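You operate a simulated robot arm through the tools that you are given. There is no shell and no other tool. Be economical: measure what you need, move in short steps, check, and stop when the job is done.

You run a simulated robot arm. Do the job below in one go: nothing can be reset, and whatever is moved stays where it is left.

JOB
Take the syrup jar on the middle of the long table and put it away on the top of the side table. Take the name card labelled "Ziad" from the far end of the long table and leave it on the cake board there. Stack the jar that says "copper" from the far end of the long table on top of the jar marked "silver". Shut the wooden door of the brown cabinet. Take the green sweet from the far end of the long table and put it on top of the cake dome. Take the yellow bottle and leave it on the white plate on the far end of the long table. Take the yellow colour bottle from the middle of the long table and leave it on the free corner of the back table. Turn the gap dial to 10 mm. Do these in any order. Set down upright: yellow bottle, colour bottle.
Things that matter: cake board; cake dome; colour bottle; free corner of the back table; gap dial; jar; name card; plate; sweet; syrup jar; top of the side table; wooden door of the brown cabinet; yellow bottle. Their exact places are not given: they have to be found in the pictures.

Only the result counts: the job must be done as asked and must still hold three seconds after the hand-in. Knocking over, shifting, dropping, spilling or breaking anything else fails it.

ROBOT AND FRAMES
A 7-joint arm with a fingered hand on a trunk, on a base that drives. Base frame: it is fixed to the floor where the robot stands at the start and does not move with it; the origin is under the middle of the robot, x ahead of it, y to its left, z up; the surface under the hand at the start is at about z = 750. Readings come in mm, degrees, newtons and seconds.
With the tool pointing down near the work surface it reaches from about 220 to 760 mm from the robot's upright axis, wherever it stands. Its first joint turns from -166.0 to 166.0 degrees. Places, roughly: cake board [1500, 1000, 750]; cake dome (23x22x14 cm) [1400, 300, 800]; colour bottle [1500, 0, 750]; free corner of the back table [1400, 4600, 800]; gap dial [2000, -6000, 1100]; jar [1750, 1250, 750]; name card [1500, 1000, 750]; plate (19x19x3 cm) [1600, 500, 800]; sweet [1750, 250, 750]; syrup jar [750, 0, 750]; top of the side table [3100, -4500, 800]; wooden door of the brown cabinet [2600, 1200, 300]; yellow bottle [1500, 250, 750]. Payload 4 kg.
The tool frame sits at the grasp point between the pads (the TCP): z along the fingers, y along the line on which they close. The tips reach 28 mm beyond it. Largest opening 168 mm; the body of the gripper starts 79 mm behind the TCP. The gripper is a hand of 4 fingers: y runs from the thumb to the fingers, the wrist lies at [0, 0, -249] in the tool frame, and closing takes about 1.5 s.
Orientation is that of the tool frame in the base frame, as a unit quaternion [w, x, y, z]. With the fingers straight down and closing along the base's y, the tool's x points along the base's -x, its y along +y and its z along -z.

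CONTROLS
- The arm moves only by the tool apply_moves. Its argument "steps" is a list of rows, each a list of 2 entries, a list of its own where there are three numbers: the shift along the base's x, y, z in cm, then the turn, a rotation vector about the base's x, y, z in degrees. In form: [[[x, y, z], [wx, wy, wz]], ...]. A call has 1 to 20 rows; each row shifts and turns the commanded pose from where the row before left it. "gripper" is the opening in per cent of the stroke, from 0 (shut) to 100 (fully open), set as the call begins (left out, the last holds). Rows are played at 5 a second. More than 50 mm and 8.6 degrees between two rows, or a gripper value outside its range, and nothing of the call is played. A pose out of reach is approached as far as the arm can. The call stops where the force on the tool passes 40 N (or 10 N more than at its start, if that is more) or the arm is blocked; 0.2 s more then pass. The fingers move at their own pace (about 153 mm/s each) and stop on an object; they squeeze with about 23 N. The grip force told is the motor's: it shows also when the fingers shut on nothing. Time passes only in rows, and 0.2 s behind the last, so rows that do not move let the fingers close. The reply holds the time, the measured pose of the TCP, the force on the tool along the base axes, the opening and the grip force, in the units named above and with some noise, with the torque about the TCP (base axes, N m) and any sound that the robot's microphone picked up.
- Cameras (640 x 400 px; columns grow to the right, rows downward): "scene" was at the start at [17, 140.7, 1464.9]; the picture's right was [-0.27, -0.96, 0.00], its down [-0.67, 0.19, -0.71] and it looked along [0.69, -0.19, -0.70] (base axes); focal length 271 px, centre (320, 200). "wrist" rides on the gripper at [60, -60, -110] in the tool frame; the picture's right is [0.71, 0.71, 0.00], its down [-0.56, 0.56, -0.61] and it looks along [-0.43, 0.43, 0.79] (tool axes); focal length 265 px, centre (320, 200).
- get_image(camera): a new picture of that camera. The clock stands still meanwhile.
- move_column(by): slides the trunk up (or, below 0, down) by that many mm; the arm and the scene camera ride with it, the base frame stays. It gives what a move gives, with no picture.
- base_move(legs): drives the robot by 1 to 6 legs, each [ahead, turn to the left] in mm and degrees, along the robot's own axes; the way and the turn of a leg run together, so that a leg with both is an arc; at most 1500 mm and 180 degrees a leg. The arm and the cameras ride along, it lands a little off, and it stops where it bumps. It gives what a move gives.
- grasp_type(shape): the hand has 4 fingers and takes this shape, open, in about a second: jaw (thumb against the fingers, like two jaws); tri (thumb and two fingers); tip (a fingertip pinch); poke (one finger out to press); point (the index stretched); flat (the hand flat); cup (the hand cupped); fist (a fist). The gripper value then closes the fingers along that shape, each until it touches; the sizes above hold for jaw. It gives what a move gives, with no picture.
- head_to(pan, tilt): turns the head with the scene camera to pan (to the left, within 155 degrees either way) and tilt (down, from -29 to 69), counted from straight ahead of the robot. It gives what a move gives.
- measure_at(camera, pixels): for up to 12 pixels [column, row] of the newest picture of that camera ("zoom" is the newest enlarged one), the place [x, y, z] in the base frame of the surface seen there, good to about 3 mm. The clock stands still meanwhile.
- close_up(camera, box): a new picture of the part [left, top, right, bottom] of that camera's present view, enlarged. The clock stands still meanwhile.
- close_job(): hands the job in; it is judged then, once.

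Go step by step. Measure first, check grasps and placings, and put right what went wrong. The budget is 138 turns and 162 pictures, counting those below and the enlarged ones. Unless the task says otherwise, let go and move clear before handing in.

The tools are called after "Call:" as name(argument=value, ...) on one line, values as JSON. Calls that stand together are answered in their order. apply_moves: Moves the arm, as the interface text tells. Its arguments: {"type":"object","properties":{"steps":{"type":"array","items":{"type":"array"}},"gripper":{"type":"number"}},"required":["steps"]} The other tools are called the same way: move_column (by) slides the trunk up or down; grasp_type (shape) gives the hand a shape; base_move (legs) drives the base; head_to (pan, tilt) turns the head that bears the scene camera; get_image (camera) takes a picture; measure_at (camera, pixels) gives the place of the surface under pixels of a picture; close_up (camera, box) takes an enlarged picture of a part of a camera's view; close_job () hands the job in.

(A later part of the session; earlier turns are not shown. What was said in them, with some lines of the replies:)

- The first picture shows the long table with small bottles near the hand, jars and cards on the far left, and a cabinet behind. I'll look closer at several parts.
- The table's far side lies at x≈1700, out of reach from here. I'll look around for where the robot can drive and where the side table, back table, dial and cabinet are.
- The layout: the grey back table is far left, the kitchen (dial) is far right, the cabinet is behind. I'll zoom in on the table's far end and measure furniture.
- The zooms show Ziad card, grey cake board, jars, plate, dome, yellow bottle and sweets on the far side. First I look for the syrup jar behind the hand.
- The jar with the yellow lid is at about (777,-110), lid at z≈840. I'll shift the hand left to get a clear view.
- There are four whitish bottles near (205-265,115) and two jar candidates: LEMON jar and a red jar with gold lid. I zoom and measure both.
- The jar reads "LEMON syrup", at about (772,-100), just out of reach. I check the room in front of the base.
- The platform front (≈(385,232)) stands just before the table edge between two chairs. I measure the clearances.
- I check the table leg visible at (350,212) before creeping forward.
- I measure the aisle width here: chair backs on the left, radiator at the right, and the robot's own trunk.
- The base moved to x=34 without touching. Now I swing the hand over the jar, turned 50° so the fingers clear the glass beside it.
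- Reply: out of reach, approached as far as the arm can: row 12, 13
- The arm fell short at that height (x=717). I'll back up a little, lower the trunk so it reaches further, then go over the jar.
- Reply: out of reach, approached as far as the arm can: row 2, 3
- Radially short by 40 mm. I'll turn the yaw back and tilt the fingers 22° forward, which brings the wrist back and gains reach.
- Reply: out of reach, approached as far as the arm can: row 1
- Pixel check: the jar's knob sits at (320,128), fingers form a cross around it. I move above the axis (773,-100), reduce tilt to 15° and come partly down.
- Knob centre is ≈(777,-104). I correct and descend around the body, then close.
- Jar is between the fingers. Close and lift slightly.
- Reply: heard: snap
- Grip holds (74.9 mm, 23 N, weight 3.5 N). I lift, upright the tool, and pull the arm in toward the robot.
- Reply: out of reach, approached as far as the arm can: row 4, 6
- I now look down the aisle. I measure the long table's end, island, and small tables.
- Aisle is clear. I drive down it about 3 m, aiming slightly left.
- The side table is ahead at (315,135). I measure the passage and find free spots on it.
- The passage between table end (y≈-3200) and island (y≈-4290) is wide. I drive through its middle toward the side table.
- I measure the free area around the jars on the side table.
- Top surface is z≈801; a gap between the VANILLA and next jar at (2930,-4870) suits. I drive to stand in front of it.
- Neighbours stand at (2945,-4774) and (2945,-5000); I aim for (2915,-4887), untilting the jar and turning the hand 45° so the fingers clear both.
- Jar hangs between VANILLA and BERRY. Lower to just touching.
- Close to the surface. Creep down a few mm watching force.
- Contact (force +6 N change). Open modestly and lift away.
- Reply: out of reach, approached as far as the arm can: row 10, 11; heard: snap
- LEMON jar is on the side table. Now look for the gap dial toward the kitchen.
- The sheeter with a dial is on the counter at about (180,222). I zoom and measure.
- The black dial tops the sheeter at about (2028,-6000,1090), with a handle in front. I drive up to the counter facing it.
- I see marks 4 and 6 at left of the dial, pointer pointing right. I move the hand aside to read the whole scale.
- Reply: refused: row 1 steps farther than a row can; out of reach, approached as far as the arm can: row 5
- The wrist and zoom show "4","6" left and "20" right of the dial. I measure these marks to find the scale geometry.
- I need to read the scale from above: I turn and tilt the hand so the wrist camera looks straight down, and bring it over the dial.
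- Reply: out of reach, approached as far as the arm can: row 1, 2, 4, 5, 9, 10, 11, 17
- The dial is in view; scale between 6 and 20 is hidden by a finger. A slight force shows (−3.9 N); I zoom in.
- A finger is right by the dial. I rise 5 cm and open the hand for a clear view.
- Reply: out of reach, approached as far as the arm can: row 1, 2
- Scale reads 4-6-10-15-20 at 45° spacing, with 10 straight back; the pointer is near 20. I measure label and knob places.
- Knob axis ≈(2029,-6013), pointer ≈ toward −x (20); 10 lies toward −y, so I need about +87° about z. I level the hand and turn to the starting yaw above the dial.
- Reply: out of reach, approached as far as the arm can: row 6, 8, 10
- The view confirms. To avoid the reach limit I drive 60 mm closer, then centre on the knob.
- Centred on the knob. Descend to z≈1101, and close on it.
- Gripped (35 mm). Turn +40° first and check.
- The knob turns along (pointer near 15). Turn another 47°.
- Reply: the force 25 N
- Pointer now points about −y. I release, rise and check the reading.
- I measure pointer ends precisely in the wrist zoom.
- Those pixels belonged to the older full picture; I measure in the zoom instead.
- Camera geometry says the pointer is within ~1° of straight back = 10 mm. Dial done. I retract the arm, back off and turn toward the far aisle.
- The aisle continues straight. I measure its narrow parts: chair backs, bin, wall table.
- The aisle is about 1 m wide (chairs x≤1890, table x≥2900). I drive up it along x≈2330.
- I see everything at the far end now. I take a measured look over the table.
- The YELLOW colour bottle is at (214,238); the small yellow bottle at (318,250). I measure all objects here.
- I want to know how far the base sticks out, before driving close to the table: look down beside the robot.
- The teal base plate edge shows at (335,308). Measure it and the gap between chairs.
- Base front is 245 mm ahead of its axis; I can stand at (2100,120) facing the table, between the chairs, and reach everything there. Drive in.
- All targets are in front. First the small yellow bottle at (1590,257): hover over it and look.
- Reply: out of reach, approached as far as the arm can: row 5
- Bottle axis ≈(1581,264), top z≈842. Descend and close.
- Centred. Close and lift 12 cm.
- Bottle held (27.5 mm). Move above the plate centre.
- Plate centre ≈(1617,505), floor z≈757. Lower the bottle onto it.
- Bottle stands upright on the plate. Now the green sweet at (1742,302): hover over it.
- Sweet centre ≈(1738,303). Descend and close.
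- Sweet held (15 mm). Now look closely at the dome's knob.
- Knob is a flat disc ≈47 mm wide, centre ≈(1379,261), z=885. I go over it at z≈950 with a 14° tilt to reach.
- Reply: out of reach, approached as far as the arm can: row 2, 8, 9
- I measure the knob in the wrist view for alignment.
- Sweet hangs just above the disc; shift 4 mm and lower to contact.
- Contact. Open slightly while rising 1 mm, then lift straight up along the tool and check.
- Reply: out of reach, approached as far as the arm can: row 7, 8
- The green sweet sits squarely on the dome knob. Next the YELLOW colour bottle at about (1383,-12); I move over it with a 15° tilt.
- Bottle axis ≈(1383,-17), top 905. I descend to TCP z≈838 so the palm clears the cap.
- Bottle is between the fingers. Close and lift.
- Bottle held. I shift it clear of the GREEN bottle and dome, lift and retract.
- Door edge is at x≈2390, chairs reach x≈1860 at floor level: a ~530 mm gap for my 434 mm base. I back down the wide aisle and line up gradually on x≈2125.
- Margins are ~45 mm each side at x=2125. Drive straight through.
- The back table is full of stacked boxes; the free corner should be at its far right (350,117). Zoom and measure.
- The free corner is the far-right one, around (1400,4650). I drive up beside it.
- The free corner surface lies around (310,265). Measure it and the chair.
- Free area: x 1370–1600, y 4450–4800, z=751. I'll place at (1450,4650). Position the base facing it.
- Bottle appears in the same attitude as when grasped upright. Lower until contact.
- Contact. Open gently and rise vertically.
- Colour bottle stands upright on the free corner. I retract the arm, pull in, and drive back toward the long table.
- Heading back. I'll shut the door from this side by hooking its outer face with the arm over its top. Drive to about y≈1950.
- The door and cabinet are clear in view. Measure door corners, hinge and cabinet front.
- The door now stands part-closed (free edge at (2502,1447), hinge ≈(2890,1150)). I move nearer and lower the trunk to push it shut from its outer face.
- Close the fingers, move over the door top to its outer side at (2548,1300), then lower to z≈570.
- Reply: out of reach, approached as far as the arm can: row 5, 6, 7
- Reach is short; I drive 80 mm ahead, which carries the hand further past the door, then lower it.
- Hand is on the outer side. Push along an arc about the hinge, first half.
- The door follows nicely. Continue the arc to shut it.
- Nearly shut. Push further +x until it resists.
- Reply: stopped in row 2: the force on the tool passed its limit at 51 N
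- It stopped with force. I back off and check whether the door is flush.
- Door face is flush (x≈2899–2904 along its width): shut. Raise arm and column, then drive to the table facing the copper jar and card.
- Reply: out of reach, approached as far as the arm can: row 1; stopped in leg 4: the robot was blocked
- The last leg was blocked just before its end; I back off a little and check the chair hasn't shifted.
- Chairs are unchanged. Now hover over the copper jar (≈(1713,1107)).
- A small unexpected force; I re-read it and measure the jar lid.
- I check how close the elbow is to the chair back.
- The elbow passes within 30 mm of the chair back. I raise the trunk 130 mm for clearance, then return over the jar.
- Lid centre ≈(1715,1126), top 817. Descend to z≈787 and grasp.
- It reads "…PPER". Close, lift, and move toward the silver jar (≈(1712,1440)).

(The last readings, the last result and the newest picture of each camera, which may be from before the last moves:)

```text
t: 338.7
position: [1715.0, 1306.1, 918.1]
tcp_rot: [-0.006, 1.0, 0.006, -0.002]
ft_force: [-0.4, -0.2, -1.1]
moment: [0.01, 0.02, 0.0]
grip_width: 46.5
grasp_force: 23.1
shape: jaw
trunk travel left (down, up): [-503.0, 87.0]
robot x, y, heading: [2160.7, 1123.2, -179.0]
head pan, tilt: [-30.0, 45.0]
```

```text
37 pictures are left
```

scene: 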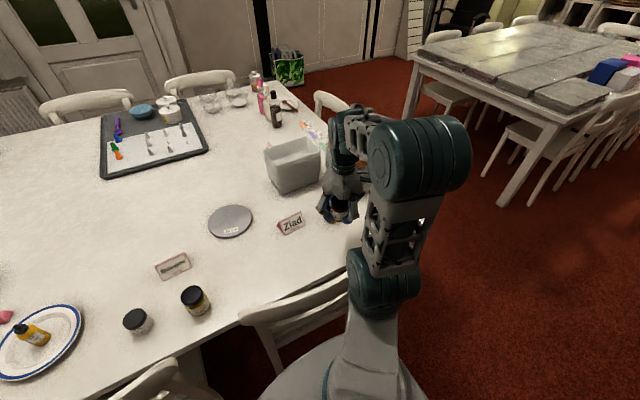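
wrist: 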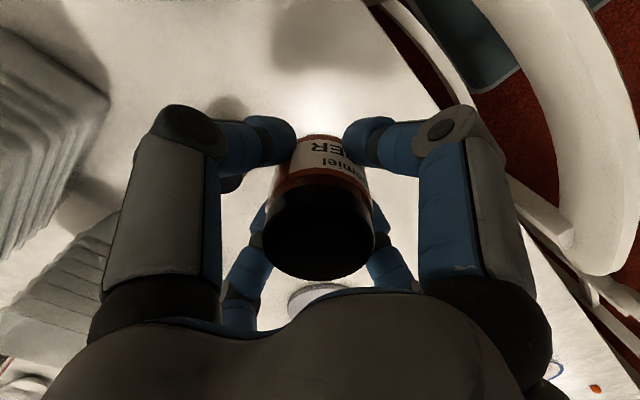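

Copper jar held. I position so that the wrist camera sees the silver jar's lid.

Call:
apply_moves(steps=[[[-1.7, 4.5, 1], [0, 0, 0]], [[-1.8, 4.5, 1], [0, 0, 0]], [[0, 1, 0], [0, 0, 0]]])

Call:
get_image(camera="wrist")

```text
t: 339.5
position: [1681.1, 1405.9, 936.3]
tcp_rot: [-0.006, 1.0, 0.008, -0.003]
ft_force: [-0.1, -0.8, -0.2]
moment: [0.03, 0.04, 0.0]
grip_width: 46.4
grasp_force: 23.0
shape: jaw
trunk travel left (down, up): [-503.0, 87.0]
robot x, y, heading: [2156.7, 1122.6, -179.2]
head pan, tilt: [-30.0, 45.0]
```

```text
36 pictures are left
```

wrist: 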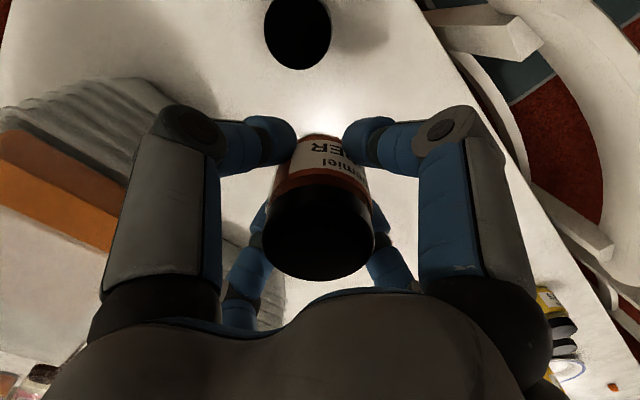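

Call:
measure_at(camera="wrist", pixels=[[298, 30], [268, 30], [327, 30], [298, 5], [298, 60], [285, 45], [312, 45], [298, 66]])

```text
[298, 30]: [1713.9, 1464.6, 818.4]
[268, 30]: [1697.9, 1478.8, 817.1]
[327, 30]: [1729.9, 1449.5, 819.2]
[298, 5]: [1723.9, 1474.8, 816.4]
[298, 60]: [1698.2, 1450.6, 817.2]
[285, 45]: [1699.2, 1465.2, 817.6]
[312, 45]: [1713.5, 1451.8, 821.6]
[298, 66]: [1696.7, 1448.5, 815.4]
```

Silver lid centre ≈(1713.5,1464), top 817.5. Move over it and lower.

Call:
apply_moves(steps=[[[1.6, 2.9, 0], [0, 0, 0]], [[1.6, 2.9, 0], [0, 0, 0]], [[0, 0, -4], [0, 0, 0]], [[0, 0, -2.8], [0, 0, 0]], [[0, 0, 0], [0, 0, 0]]])

Call:
get_image(camera="wrist")

Call:
head_to(pan=-50, tilt=45)

Call:
get_image(camera="scene")

```text
t: 340.7
position: [1712.2, 1465.2, 868.8]
tcp_rot: [-0.006, 1.0, 0.007, -0.002]
ft_force: [0.8, 0.5, -0.6]
moment: [0.0, -0.01, -0.01]
grip_width: 46.3
grasp_force: 22.8
shape: jaw
trunk travel left (down, up): [-503.0, 87.0]
robot x, y, heading: [2157.6, 1122.2, -178.9]
head pan, tilt: [-30.0, 45.0]
```

```text
35 pictures are left
```

wrist: 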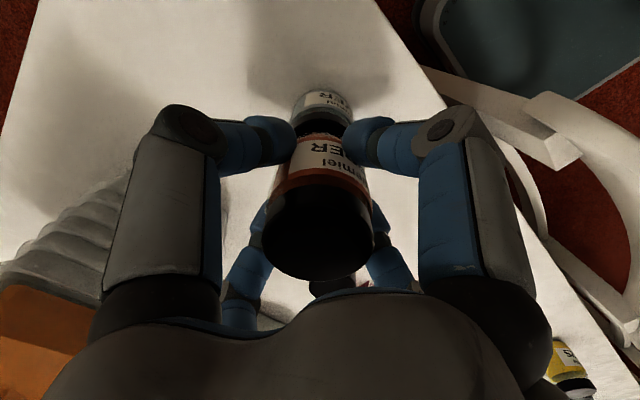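

```text
t: 341.5
position: [1712.9, 1464.7, 870.5]
tcp_rot: [-0.006, 1.0, 0.007, -0.002]
ft_force: [-1.2, 0.5, -1.3]
moment: [0.02, -0.01, 0.01]
grip_width: 46.4
grasp_force: 22.1
shape: jaw
trunk travel left (down, up): [-503.0, 87.0]
robot x, y, heading: [2162.2, 1119.9, -179.0]
head pan, tilt: [-50.0, 45.0]
```

```text
34 pictures are left
```

scene: 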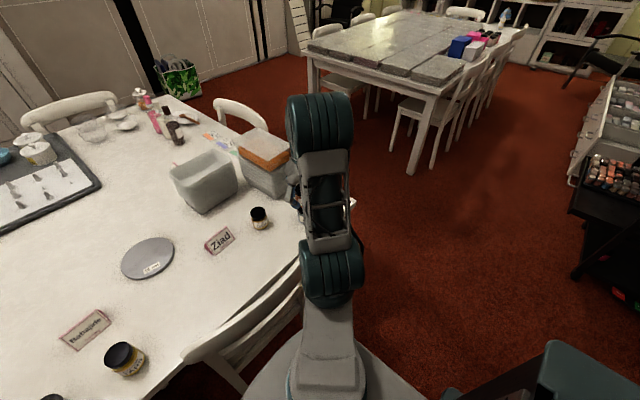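

Aligned. Lower to contact.

Call:
apply_moves(steps=[[[0, 0, -0.8], [0, 0, 0]], [[0, 0, -0.3], [0, 0, 0]], [[0, 0, 0], [0, 0, 0]]])

Call:
apply_moves(steps=[[[0, 0, -0.15], [0, 0, 0]], [[0, 0, -0.1], [0, 0, 0]]])

```text
t: 342.3
position: [1712.1, 1464.3, 859.1]
tcp_rot: [-0.007, 1.0, 0.007, -0.003]
ft_force: [-1.5, -1.1, -0.9]
moment: [0.02, -0.03, -0.04]
grip_width: 46.3
grasp_force: 23.0
shape: jaw
trunk travel left (down, up): [-503.0, 87.0]
robot x, y, heading: [2162.7, 1116.4, -178.9]
head pan, tilt: [-50.0, 45.0]
```

```text
t: 342.9
position: [1712.5, 1463.9, 856.0]
tcp_rot: [-0.006, 1.0, 0.007, -0.003]
ft_force: [-0.1, -0.1, -0.8]
moment: [-0.01, -0.03, -0.01]
grip_width: 46.6
grasp_force: 22.7
shape: jaw
trunk travel left (down, up): [-503.0, 87.0]
robot x, y, heading: [2161.2, 1120.7, -179.0]
head pan, tilt: [-50.0, 45.0]
```

Call:
apply_moves(steps=[[[0, 0, -0.12], [0, 0, 0]], [[0, 0, 0], [0, 0, 0]]])

Call:
close_up(camera="wrist", box=[240, 70, 400, 290])

```text
t: 343.5
position: [1713.1, 1463.7, 855.3]
tcp_rot: [-0.006, 1.0, 0.007, -0.002]
ft_force: [0.0, -0.3, 0.1]
moment: [-0.05, 0.07, 0.0]
grip_width: 46.5
grasp_force: 23.2
shape: jaw
trunk travel left (down, up): [-503.0, 87.0]
robot x, y, heading: [2160.1, 1122.9, -178.8]
head pan, tilt: [-50.0, 45.0]
```

```text
1.82 times, centred on (320, 180) of wrist
```

zoom: 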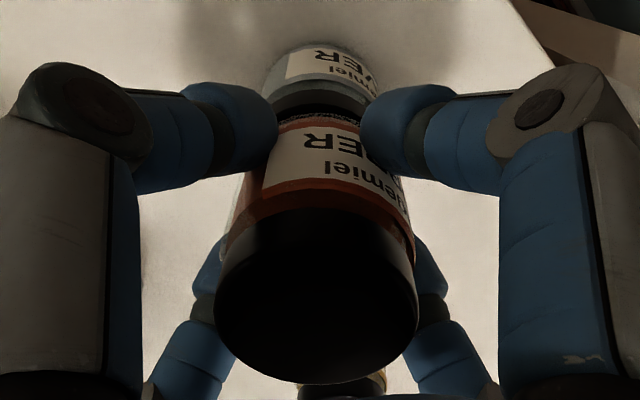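

Call:
apply_moves(steps=[[[0, 0, -0.1], [0, 0, 0]], [[0, 0, 0], [0, 0, 0]]])

```text
t: 344.1
position: [1713.8, 1463.9, 855.0]
tcp_rot: [-0.007, 1.0, 0.007, -0.003]
ft_force: [-0.5, 0.2, 7.8]
moment: [-0.01, 0.08, 0.0]
grip_width: 46.9
grasp_force: 23.1
shape: jaw
trunk travel left (down, up): [-503.0, 87.0]
robot x, y, heading: [2159.8, 1121.4, -178.6]
head pan, tilt: [-50.0, 45.0]
```

Firm contact. Open and rise.

Call:
apply_moves(gripper=50, steps=[[[0, 0, 0.05], [0, 0, 0]], [[0, 0, 0], [0, 0, 0]], [[0, 0, 0], [0, 0, 0]], [[0, 0, 0], [0, 0, 0]], [[0, 0, 2], [0, 0, 0]], [[0, 0, 3], [0, 0, 0]], [[0, 0, 4], [0, 0, 0]], [[0, 0, 4], [0, 0, 0]]])

Call:
get_image(camera="wrist")

```text
t: 345.9
position: [1712.1, 1463.7, 984.5]
tcp_rot: [-0.007, 1.0, 0.007, -0.003]
ft_force: [-0.3, 0.8, -0.8]
moment: [-0.04, -0.02, -0.03]
grip_width: 83.7
grasp_force: 0.0
shape: jaw
trunk travel left (down, up): [-503.0, 87.0]
robot x, y, heading: [2157.9, 1119.2, -178.8]
head pan, tilt: [-50.0, 45.0]
```

```text
32 pictures are left
```

wrist: 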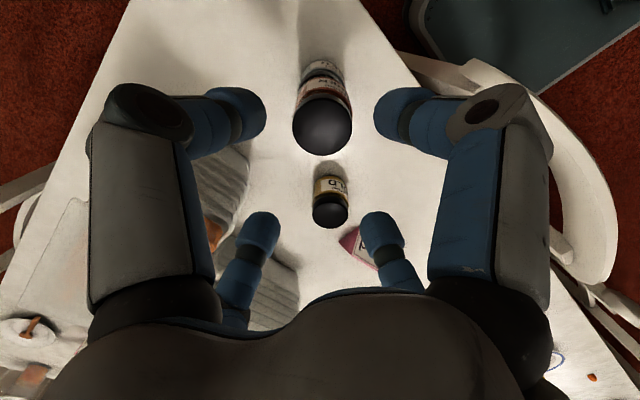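

The copper jar stands on the silver one. Now look closely at the Ziad card and the board.

Call:
close_up(camera="scene", box=[100, 190, 300, 310])

Call:
measure_at(camera="zoom", pixels=[[335, 190], [360, 125], [425, 150], [345, 205], [428, 165], [325, 155], [390, 165], [150, 210], [70, 225], [235, 195], [120, 250], [190, 165]])

```text
3.20 times, centred on (200, 250) of scene
```

zoom: 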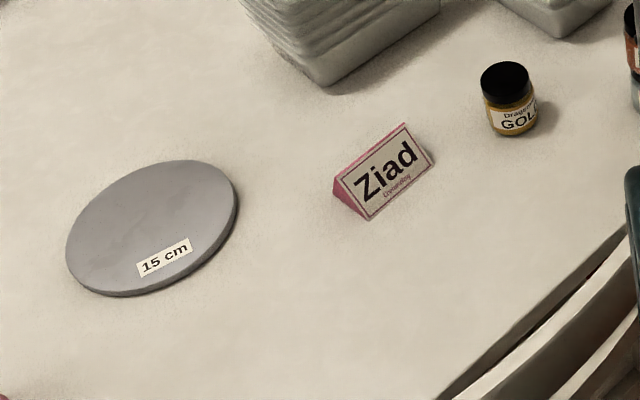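

```text
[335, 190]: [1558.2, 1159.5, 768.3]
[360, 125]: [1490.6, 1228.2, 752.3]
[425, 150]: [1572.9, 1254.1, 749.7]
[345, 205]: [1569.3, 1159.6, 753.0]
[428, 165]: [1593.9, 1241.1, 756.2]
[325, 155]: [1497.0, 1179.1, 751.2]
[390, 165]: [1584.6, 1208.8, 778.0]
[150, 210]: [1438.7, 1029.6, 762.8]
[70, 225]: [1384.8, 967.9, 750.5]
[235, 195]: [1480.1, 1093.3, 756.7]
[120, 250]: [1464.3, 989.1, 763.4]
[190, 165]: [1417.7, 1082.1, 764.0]
```

Call:
measure_at(camera="zoom", pixels=[[342, 182], [400, 132], [370, 214], [428, 166], [372, 160], [398, 190], [150, 228], [85, 260], [225, 185], [130, 290], [180, 165], [348, 195]])

Call:
apply_moves(steps=[[[-2, -4.5, 0], [0, 0, 0]], [[-2, -4.5, 0], [0, 0, 0]], [[-2, -4.5, 0], [0, 0, 0]], [[-2, -4.5, 0], [0, 0, 0]], [[-2, -4.5, -1], [0, 0, 0]], [[-2, -4, -2], [0, 0, 0]]])

Call:
get_image(camera="wrist")

```text
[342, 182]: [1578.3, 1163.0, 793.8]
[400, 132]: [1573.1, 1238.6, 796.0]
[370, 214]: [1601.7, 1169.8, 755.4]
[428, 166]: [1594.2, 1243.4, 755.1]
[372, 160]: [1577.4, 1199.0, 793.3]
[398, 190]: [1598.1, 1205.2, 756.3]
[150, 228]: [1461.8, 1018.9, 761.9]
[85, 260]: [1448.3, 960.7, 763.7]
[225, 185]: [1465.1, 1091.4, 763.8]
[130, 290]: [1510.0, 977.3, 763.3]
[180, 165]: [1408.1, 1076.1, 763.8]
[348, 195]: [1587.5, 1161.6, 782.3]
```

```text
refused: row 5 steps farther than a row can; nothing moved
```

```text
30 pictures are left
```

wrist: 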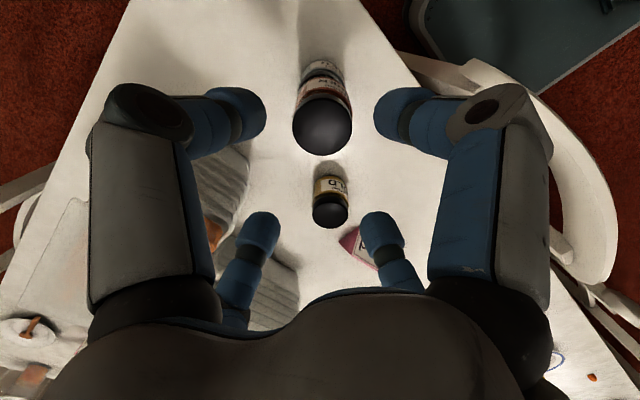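

Card: a tent, ridge at x≈1575, z≈796, y 1161–1240; base x≈1550–1600. Board centre ≈(1456,1026), top 763. I move over the card and tilt the hand 16° (needed later for reach), then lower the trunk 80 mm.

Call:
apply_moves(gripper=68, steps=[[[-2.03, -4.4, 0], [0, 0, 0]], [[-2.03, -4.4, 0], [0, 0, 0]], [[-2.03, -4.4, 0], [0, 0, 0]], [[-2.03, -4.4, 0], [0, 0, 0]], [[-2.03, -4.4, 0], [0, 0, 0]], [[-2.03, -4.4, 0], [0, 0, 0]], [[0, 0, 0], [0, 8, 0]], [[0, 0, 0], [0, 8, 0]]])

Call:
move_column(by=-80)

Call:
get_image(camera="wrist")

Call:
get_image(camera="scene")

```text
t: 347.7
position: [1591.7, 1201.0, 983.7]
tcp_rot: [-0.006, 0.99, 0.006, -0.142]
ft_force: [0.1, 0.3, 0.1]
moment: [0.0, -0.02, 0.01]
grip_width: 113.8
grasp_force: 0.0
shape: jaw
trunk travel left (down, up): [-503.0, 87.0]
robot x, y, heading: [2162.4, 1122.0, -178.9]
head pan, tilt: [-50.0, 45.0]
```

```text
t: 348.9
position: [1591.3, 1200.4, 903.4]
tcp_rot: [-0.007, 0.99, 0.006, -0.142]
ft_force: [-0.6, 0.0, 0.3]
moment: [0.01, 0.01, 0.0]
grip_width: 114.0
grasp_force: 0.1
shape: jaw
trunk travel left (down, up): [-423.0, 167.0]
robot x, y, heading: [2158.9, 1122.4, -178.7]
head pan, tilt: [-50.0, 45.0]
```

```text
29 pictures are left
```

wrist: 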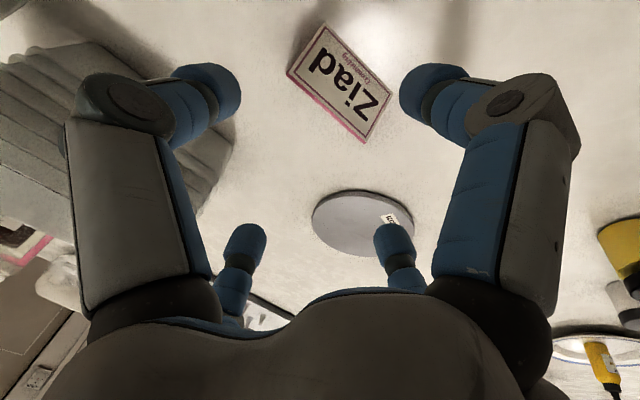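

```text
28 pictures are left
```

scene: 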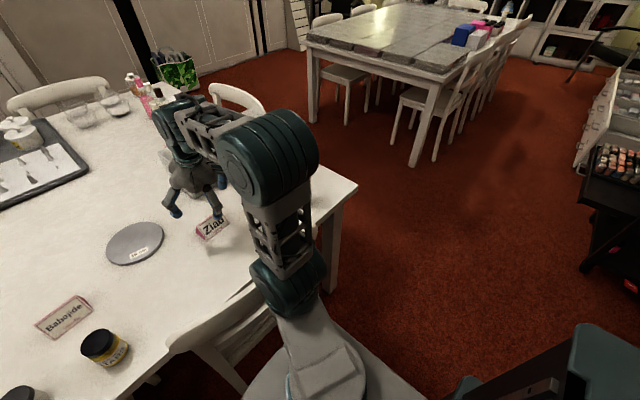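

Call:
measure_at(camera="wrist", pixels=[[291, 73], [362, 136], [325, 104], [323, 28], [387, 97], [340, 80], [327, 106]])

```text
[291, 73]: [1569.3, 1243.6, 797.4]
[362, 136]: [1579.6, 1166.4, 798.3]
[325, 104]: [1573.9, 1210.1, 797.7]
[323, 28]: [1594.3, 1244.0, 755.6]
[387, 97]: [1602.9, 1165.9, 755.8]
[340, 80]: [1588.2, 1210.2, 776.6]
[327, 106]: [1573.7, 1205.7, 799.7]
```

Ridge centre (1574.5,1205), rotated ≈7.5°. I align the yaw, narrow the opening to ~98 mm, and descend to TCP z≈797.

Call:
apply_moves(gripper=59, steps=[[[-1.2, 0.5, 0], [0, 0, 7]], [[0, 0, -4], [0, 0, 0]], [[0, 0, -3.5], [0, 0, 0]], [[0, 0, 0], [0, 0, 0]]])

Call:
get_image(camera="wrist")

```text
t: 349.9
position: [1579.3, 1205.2, 826.4]
tcp_rot: [0.001, 0.988, 0.066, -0.142]
ft_force: [0.5, 0.2, -0.3]
moment: [0.02, 0.0, -0.01]
grip_width: 99.5
grasp_force: 0.1
shape: jaw
trunk travel left (down, up): [-423.0, 167.0]
robot x, y, heading: [2161.2, 1122.0, -178.9]
head pan, tilt: [-50.0, 45.0]
```

```text
27 pictures are left
```

wrist: 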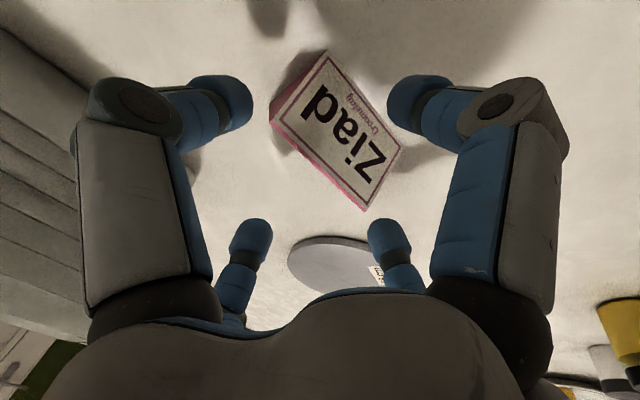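

The card's long axis lies along the closing line between the two fingers. Descend the last 29 mm and close.

Call:
apply_moves(steps=[[[0, 0, -1.5], [0, 0, 0]], [[0, 0, -1.3], [0, 0, 0]], [[0, 0, 0], [0, 0, 0]]])

Call:
get_image(camera="wrist")

```text
t: 350.7
position: [1578.2, 1204.6, 799.6]
tcp_rot: [0.002, 0.988, 0.066, -0.142]
ft_force: [0.1, 0.7, 0.9]
moment: [0.0, -0.01, 0.01]
grip_width: 99.7
grasp_force: 0.0
shape: jaw
trunk travel left (down, up): [-423.0, 167.0]
robot x, y, heading: [2157.8, 1123.1, -179.2]
head pan, tilt: [-50.0, 45.0]
```

```text
26 pictures are left
```

wrist: 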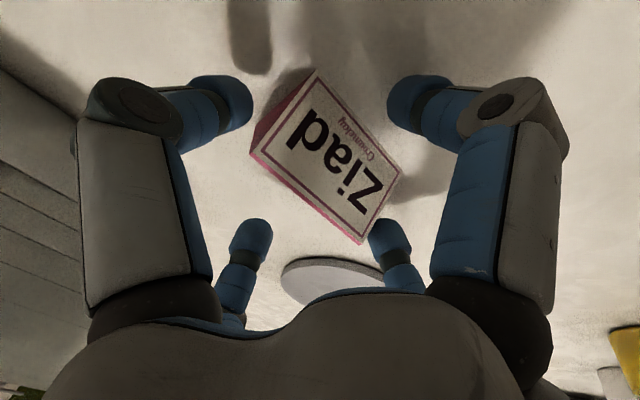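

Call:
apply_moves(gripper=0, steps=[[[0, 0, 0], [0, 0, 0]], [[0, 0, 0], [0, 0, 0]], [[0, 0, 0], [0, 0, 0]], [[0, 0, 0], [0, 0, 0]], [[0, 0, 0], [0, 0, 0]], [[0, 0, 0], [0, 0, 0]], [[0, 0, 0], [0, 0, 0]], [[0, 0, 2], [0, 0, 0]], [[0, 0, 3], [0, 0, 0]]])

Call:
get_image(camera="wrist")

```text
t: 352.7
position: [1578.5, 1205.1, 851.4]
tcp_rot: [0.001, 0.988, 0.066, -0.141]
ft_force: [-0.8, -0.1, -0.8]
moment: [-0.02, -0.02, 0.0]
grip_width: 58.5
grasp_force: 22.9
shape: jaw
trunk travel left (down, up): [-423.0, 167.0]
robot x, y, heading: [2153.8, 1120.4, -178.9]
head pan, tilt: [-50.0, 45.0]
```

```text
25 pictures are left
```

wrist: 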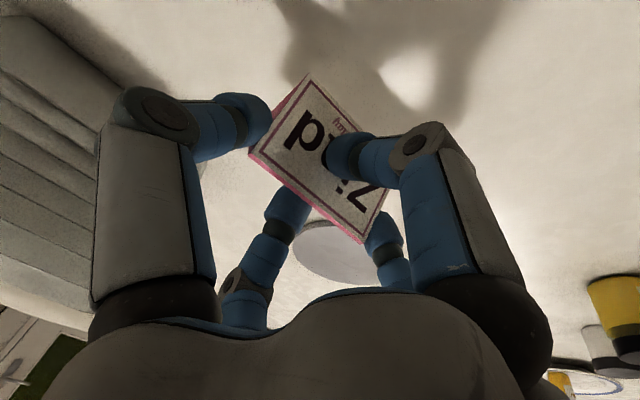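

The card is held evenly. Move over the board centre.

Call:
apply_moves(steps=[[[-2.37, -3.58, 1.2], [0, 0, 0]], [[-2.37, -3.58, 1], [0, 0, 0]], [[-2.37, -3.58, 0], [0, 0, 0]], [[-2.37, -3.58, 0], [0, 0, 0]], [[-2.37, -3.58, 0], [0, 0, 0]], [[0, 0, -3], [0, 0, 0]], [[0, 0, 0], [0, 0, 0]]])

Call:
get_image(camera="wrist")

Call:
head_to(pan=-10, tilt=45)

Call:
get_image(camera="scene")

```text
t: 354.3
position: [1460.0, 1021.9, 843.8]
tcp_rot: [0.001, 0.987, 0.066, -0.143]
ft_force: [0.0, -1.0, -0.1]
moment: [0.0, 0.01, -0.02]
grip_width: 58.4
grasp_force: 22.5
shape: jaw
trunk travel left (down, up): [-423.0, 167.0]
robot x, y, heading: [2159.0, 1123.0, -179.0]
head pan, tilt: [-50.0, 45.0]
```

```text
24 pictures are left
```

wrist: 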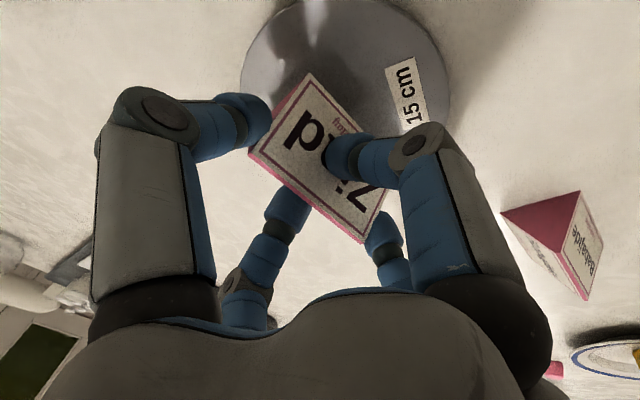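

```text
t: 355.4
position: [1460.3, 1024.4, 843.7]
tcp_rot: [0.001, 0.988, 0.066, -0.141]
ft_force: [-0.4, 0.6, -0.4]
moment: [-0.02, -0.01, -0.02]
grip_width: 58.3
grasp_force: 23.1
shape: jaw
trunk travel left (down, up): [-423.0, 167.0]
robot x, y, heading: [2160.9, 1120.9, -178.9]
head pan, tilt: [-10.0, 45.0]
```

```text
23 pictures are left
```

scene: 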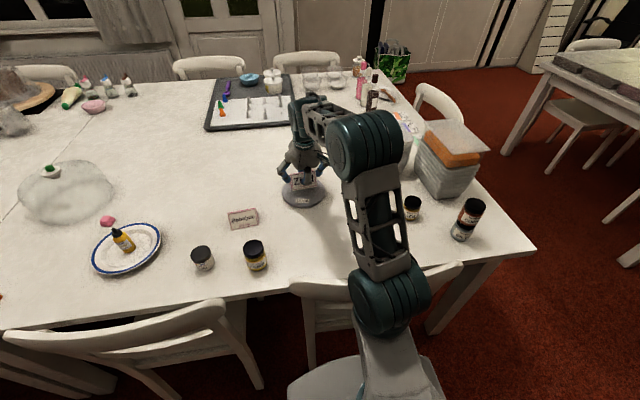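

I verify the board's outline relative to the card.

Call:
measure_at(camera="wrist", pixels=[[247, 70], [446, 80], [390, 8], [285, 25], [440, 120], [330, 40]])

```text
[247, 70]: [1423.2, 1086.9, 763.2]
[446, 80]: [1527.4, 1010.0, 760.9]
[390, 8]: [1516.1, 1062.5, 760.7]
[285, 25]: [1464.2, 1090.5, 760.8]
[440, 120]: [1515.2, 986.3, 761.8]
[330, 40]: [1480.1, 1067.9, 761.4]
```

Board centre (1457,1023): the card is centred. Lower.

Call:
apply_moves(steps=[[[0, 0, -1.5], [0, 0, 0]], [[0, 0, -1.0], [0, 0, 0]], [[0, 0, -0.3], [0, 0, 0]], [[0, 0, 0], [0, 0, 0]]])

Call:
apply_moves(steps=[[[0, 0, -0.15], [0, 0, 0]], [[0, 0, -0.15], [0, 0, 0]]])

```text
t: 356.4
position: [1460.9, 1025.3, 815.6]
tcp_rot: [0.002, 0.988, 0.066, -0.142]
ft_force: [0.2, -0.2, -0.8]
moment: [0.04, 0.0, -0.01]
grip_width: 58.4
grasp_force: 23.2
shape: jaw
trunk travel left (down, up): [-423.0, 167.0]
robot x, y, heading: [2159.8, 1121.3, -178.7]
head pan, tilt: [-10.0, 45.0]
```

```text
t: 357.0
position: [1460.0, 1025.8, 814.1]
tcp_rot: [0.001, 0.987, 0.066, -0.145]
ft_force: [0.2, -0.9, 13.1]
moment: [-0.03, -0.29, -0.05]
grip_width: 58.5
grasp_force: 22.8
shape: jaw
trunk travel left (down, up): [-423.0, 167.0]
robot x, y, heading: [2158.0, 1123.5, -179.0]
head pan, tilt: [-10.0, 45.0]
```

Contact. Ease 1 mm, open to just beyond the card, and lift straight up.

Call:
apply_moves(gripper=59, steps=[[[0, 0, 0.12], [0, 0, 0]], [[0, 0, 0], [0, 0, 0]], [[0, 0, 0], [0, 0, 0]], [[0, 0, 0], [0, 0, 0]], [[0, 0, 0], [0, 0, 0]], [[0, 0, 1.5], [0, 0, 0]], [[0, 0, 3], [0, 0, 0]], [[0.5, 0, 4], [0, 0, 0]], [[1, 0, 4], [0, 0, 0]]])

Call:
get_image(camera="wrist")

```text
t: 359.0
position: [1475.3, 1026.9, 939.3]
tcp_rot: [0.002, 0.988, 0.067, -0.142]
ft_force: [0.5, -0.4, 0.1]
moment: [-0.02, 0.01, 0.0]
grip_width: 98.5
grasp_force: 0.1
shape: jaw
trunk travel left (down, up): [-423.0, 167.0]
robot x, y, heading: [2161.8, 1119.4, -178.9]
head pan, tilt: [-10.0, 45.0]
```

```text
22 pictures are left
```

wrist: 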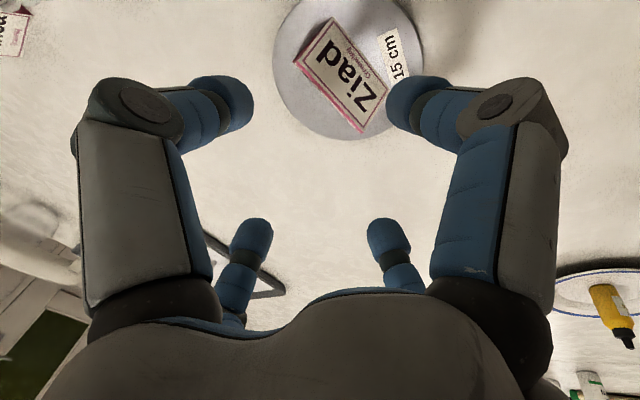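

The card stands on the board. Retract the arm and take a final check of the table and the door.

Call:
apply_moves(steps=[[[3, 0, 3], [0, 0, 0]], [[4, 0, 2], [0, -8, 0]], [[4.5, 0, 1], [0, -8, 0]], [[4.5, 0, 0], [0, 0, 0]], [[4.5, 0, 0], [0, 0, 0]], [[4.5, 0, 0], [0, 0, 0]], [[3, 0, 0], [0, 0, 0]]])

Call:
base_move(legs=[[-150, 0]])

Call:
get_image(camera="scene")

Call:
head_to(pan=-140, tilt=45)

Call:
get_image(camera="scene")

```text
t: 360.6
position: [1754.0, 1027.2, 999.1]
tcp_rot: [0.01, 0.998, 0.065, -0.003]
ft_force: [-0.3, 0.8, 0.1]
moment: [0.03, 0.01, -0.01]
grip_width: 99.1
grasp_force: 0.1
shape: jaw
trunk travel left (down, up): [-423.0, 167.0]
robot x, y, heading: [2159.7, 1122.5, -179.0]
head pan, tilt: [-10.0, 45.0]
```

```text
t: 361.9
position: [1903.2, 1028.3, 998.8]
tcp_rot: [0.01, 0.998, 0.069, -0.003]
ft_force: [0.6, -0.7, -0.9]
moment: [-0.01, -0.01, 0.0]
grip_width: 99.0
grasp_force: 0.1
shape: jaw
trunk travel left (down, up): [-423.0, 167.0]
robot x, y, heading: [2303.9, 1124.8, -178.8]
head pan, tilt: [-10.0, 45.0]
```

```text
21 pictures are left
```

scene: 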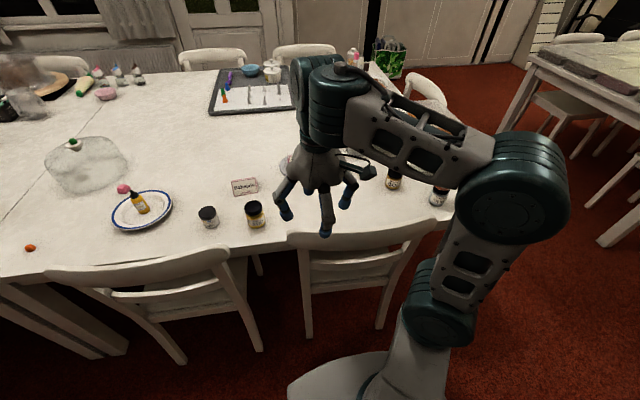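

```text
t: 364.0
position: [1902.6, 1027.2, 1000.4]
tcp_rot: [0.011, 0.998, 0.068, -0.003]
ft_force: [0.5, 0.0, -0.1]
moment: [0.01, 0.01, 0.0]
grip_width: 98.9
grasp_force: 0.0
shape: jaw
trunk travel left (down, up): [-423.0, 167.0]
robot x, y, heading: [2309.5, 1124.9, -178.5]
head pan, tilt: [-140.0, 45.0]
```

```text
20 pictures are left
```

scene: 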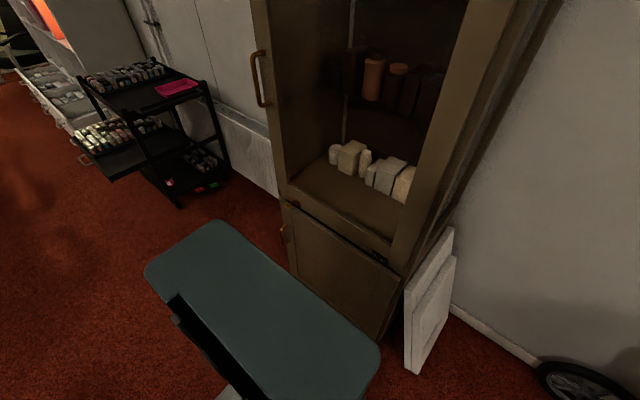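

The door looks shut; I confirm flushness and check the jar stack by zooming.

Call:
measure_at(camera="scene", pixels=[[292, 225], [300, 260], [385, 285], [370, 310], [340, 260], [290, 195], [395, 265]])

Call:
head_to(pan=-35, tilt=40)

Call:
get_image(camera="scene")

```text
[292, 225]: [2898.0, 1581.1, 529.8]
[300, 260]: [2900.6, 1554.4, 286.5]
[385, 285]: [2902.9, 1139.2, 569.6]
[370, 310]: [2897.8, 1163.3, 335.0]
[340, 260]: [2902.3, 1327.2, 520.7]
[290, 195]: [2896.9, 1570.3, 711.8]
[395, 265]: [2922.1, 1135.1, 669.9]
```

```text
t: 365.9
position: [1903.4, 1027.8, 998.9]
tcp_rot: [0.01, 0.998, 0.067, -0.003]
ft_force: [0.1, -0.4, 0.0]
moment: [0.02, -0.04, -0.01]
grip_width: 99.0
grasp_force: 0.1
shape: jaw
trunk travel left (down, up): [-423.0, 167.0]
robot x, y, heading: [2308.1, 1125.5, -178.5]
head pan, tilt: [-35.0, 40.0]
```

```text
19 pictures are left
```

scene: 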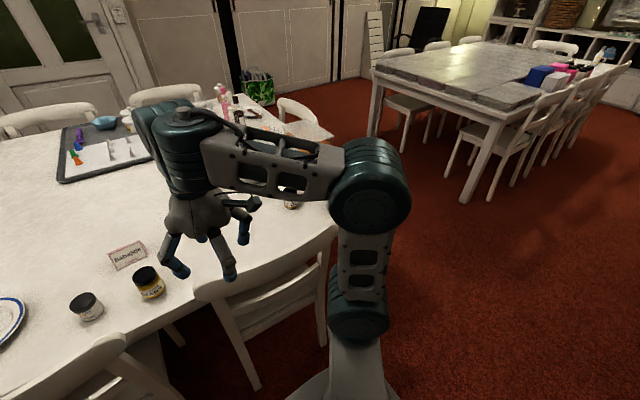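

The door is flush (x≈2898–2903 across), the bottle, sweet and card are in place, and the copper-on-silver stack stood upright in the earlier view. Hand is clear; handing in.

Call:
close_job()

```text
The job is handed in.
```

I did all eight parts of the job and handed it in:

- **Syrup jar:** the LEMON syrup jar is on the top of the side table, between the vanilla and berry jars.
- **Name card:** the "Ziad" card is on the cake board.
- **Jars:** the copper jar is stacked on the silver jar.
- **Cabinet door:** the wooden door is shut, and measured flush across its width. It swung partly closed while I drove past it, probably from a bump, before I pushed it the rest of the way.
- **Sweet:** the green sweet is on the knob at the top of the cake dome.
- **Yellow bottle:** it stands upright on the white plate.
- **Colour bottle:** the yellow one stands upright on the free corner of the back table.
- **Gap dial:** it is set to 10 mm, with the pointer within about 1° of the mark by my reading.

Near the end the base was blocked once in front of a chair at the long table. I backed off, and the nearby chairs measured where they had been before.
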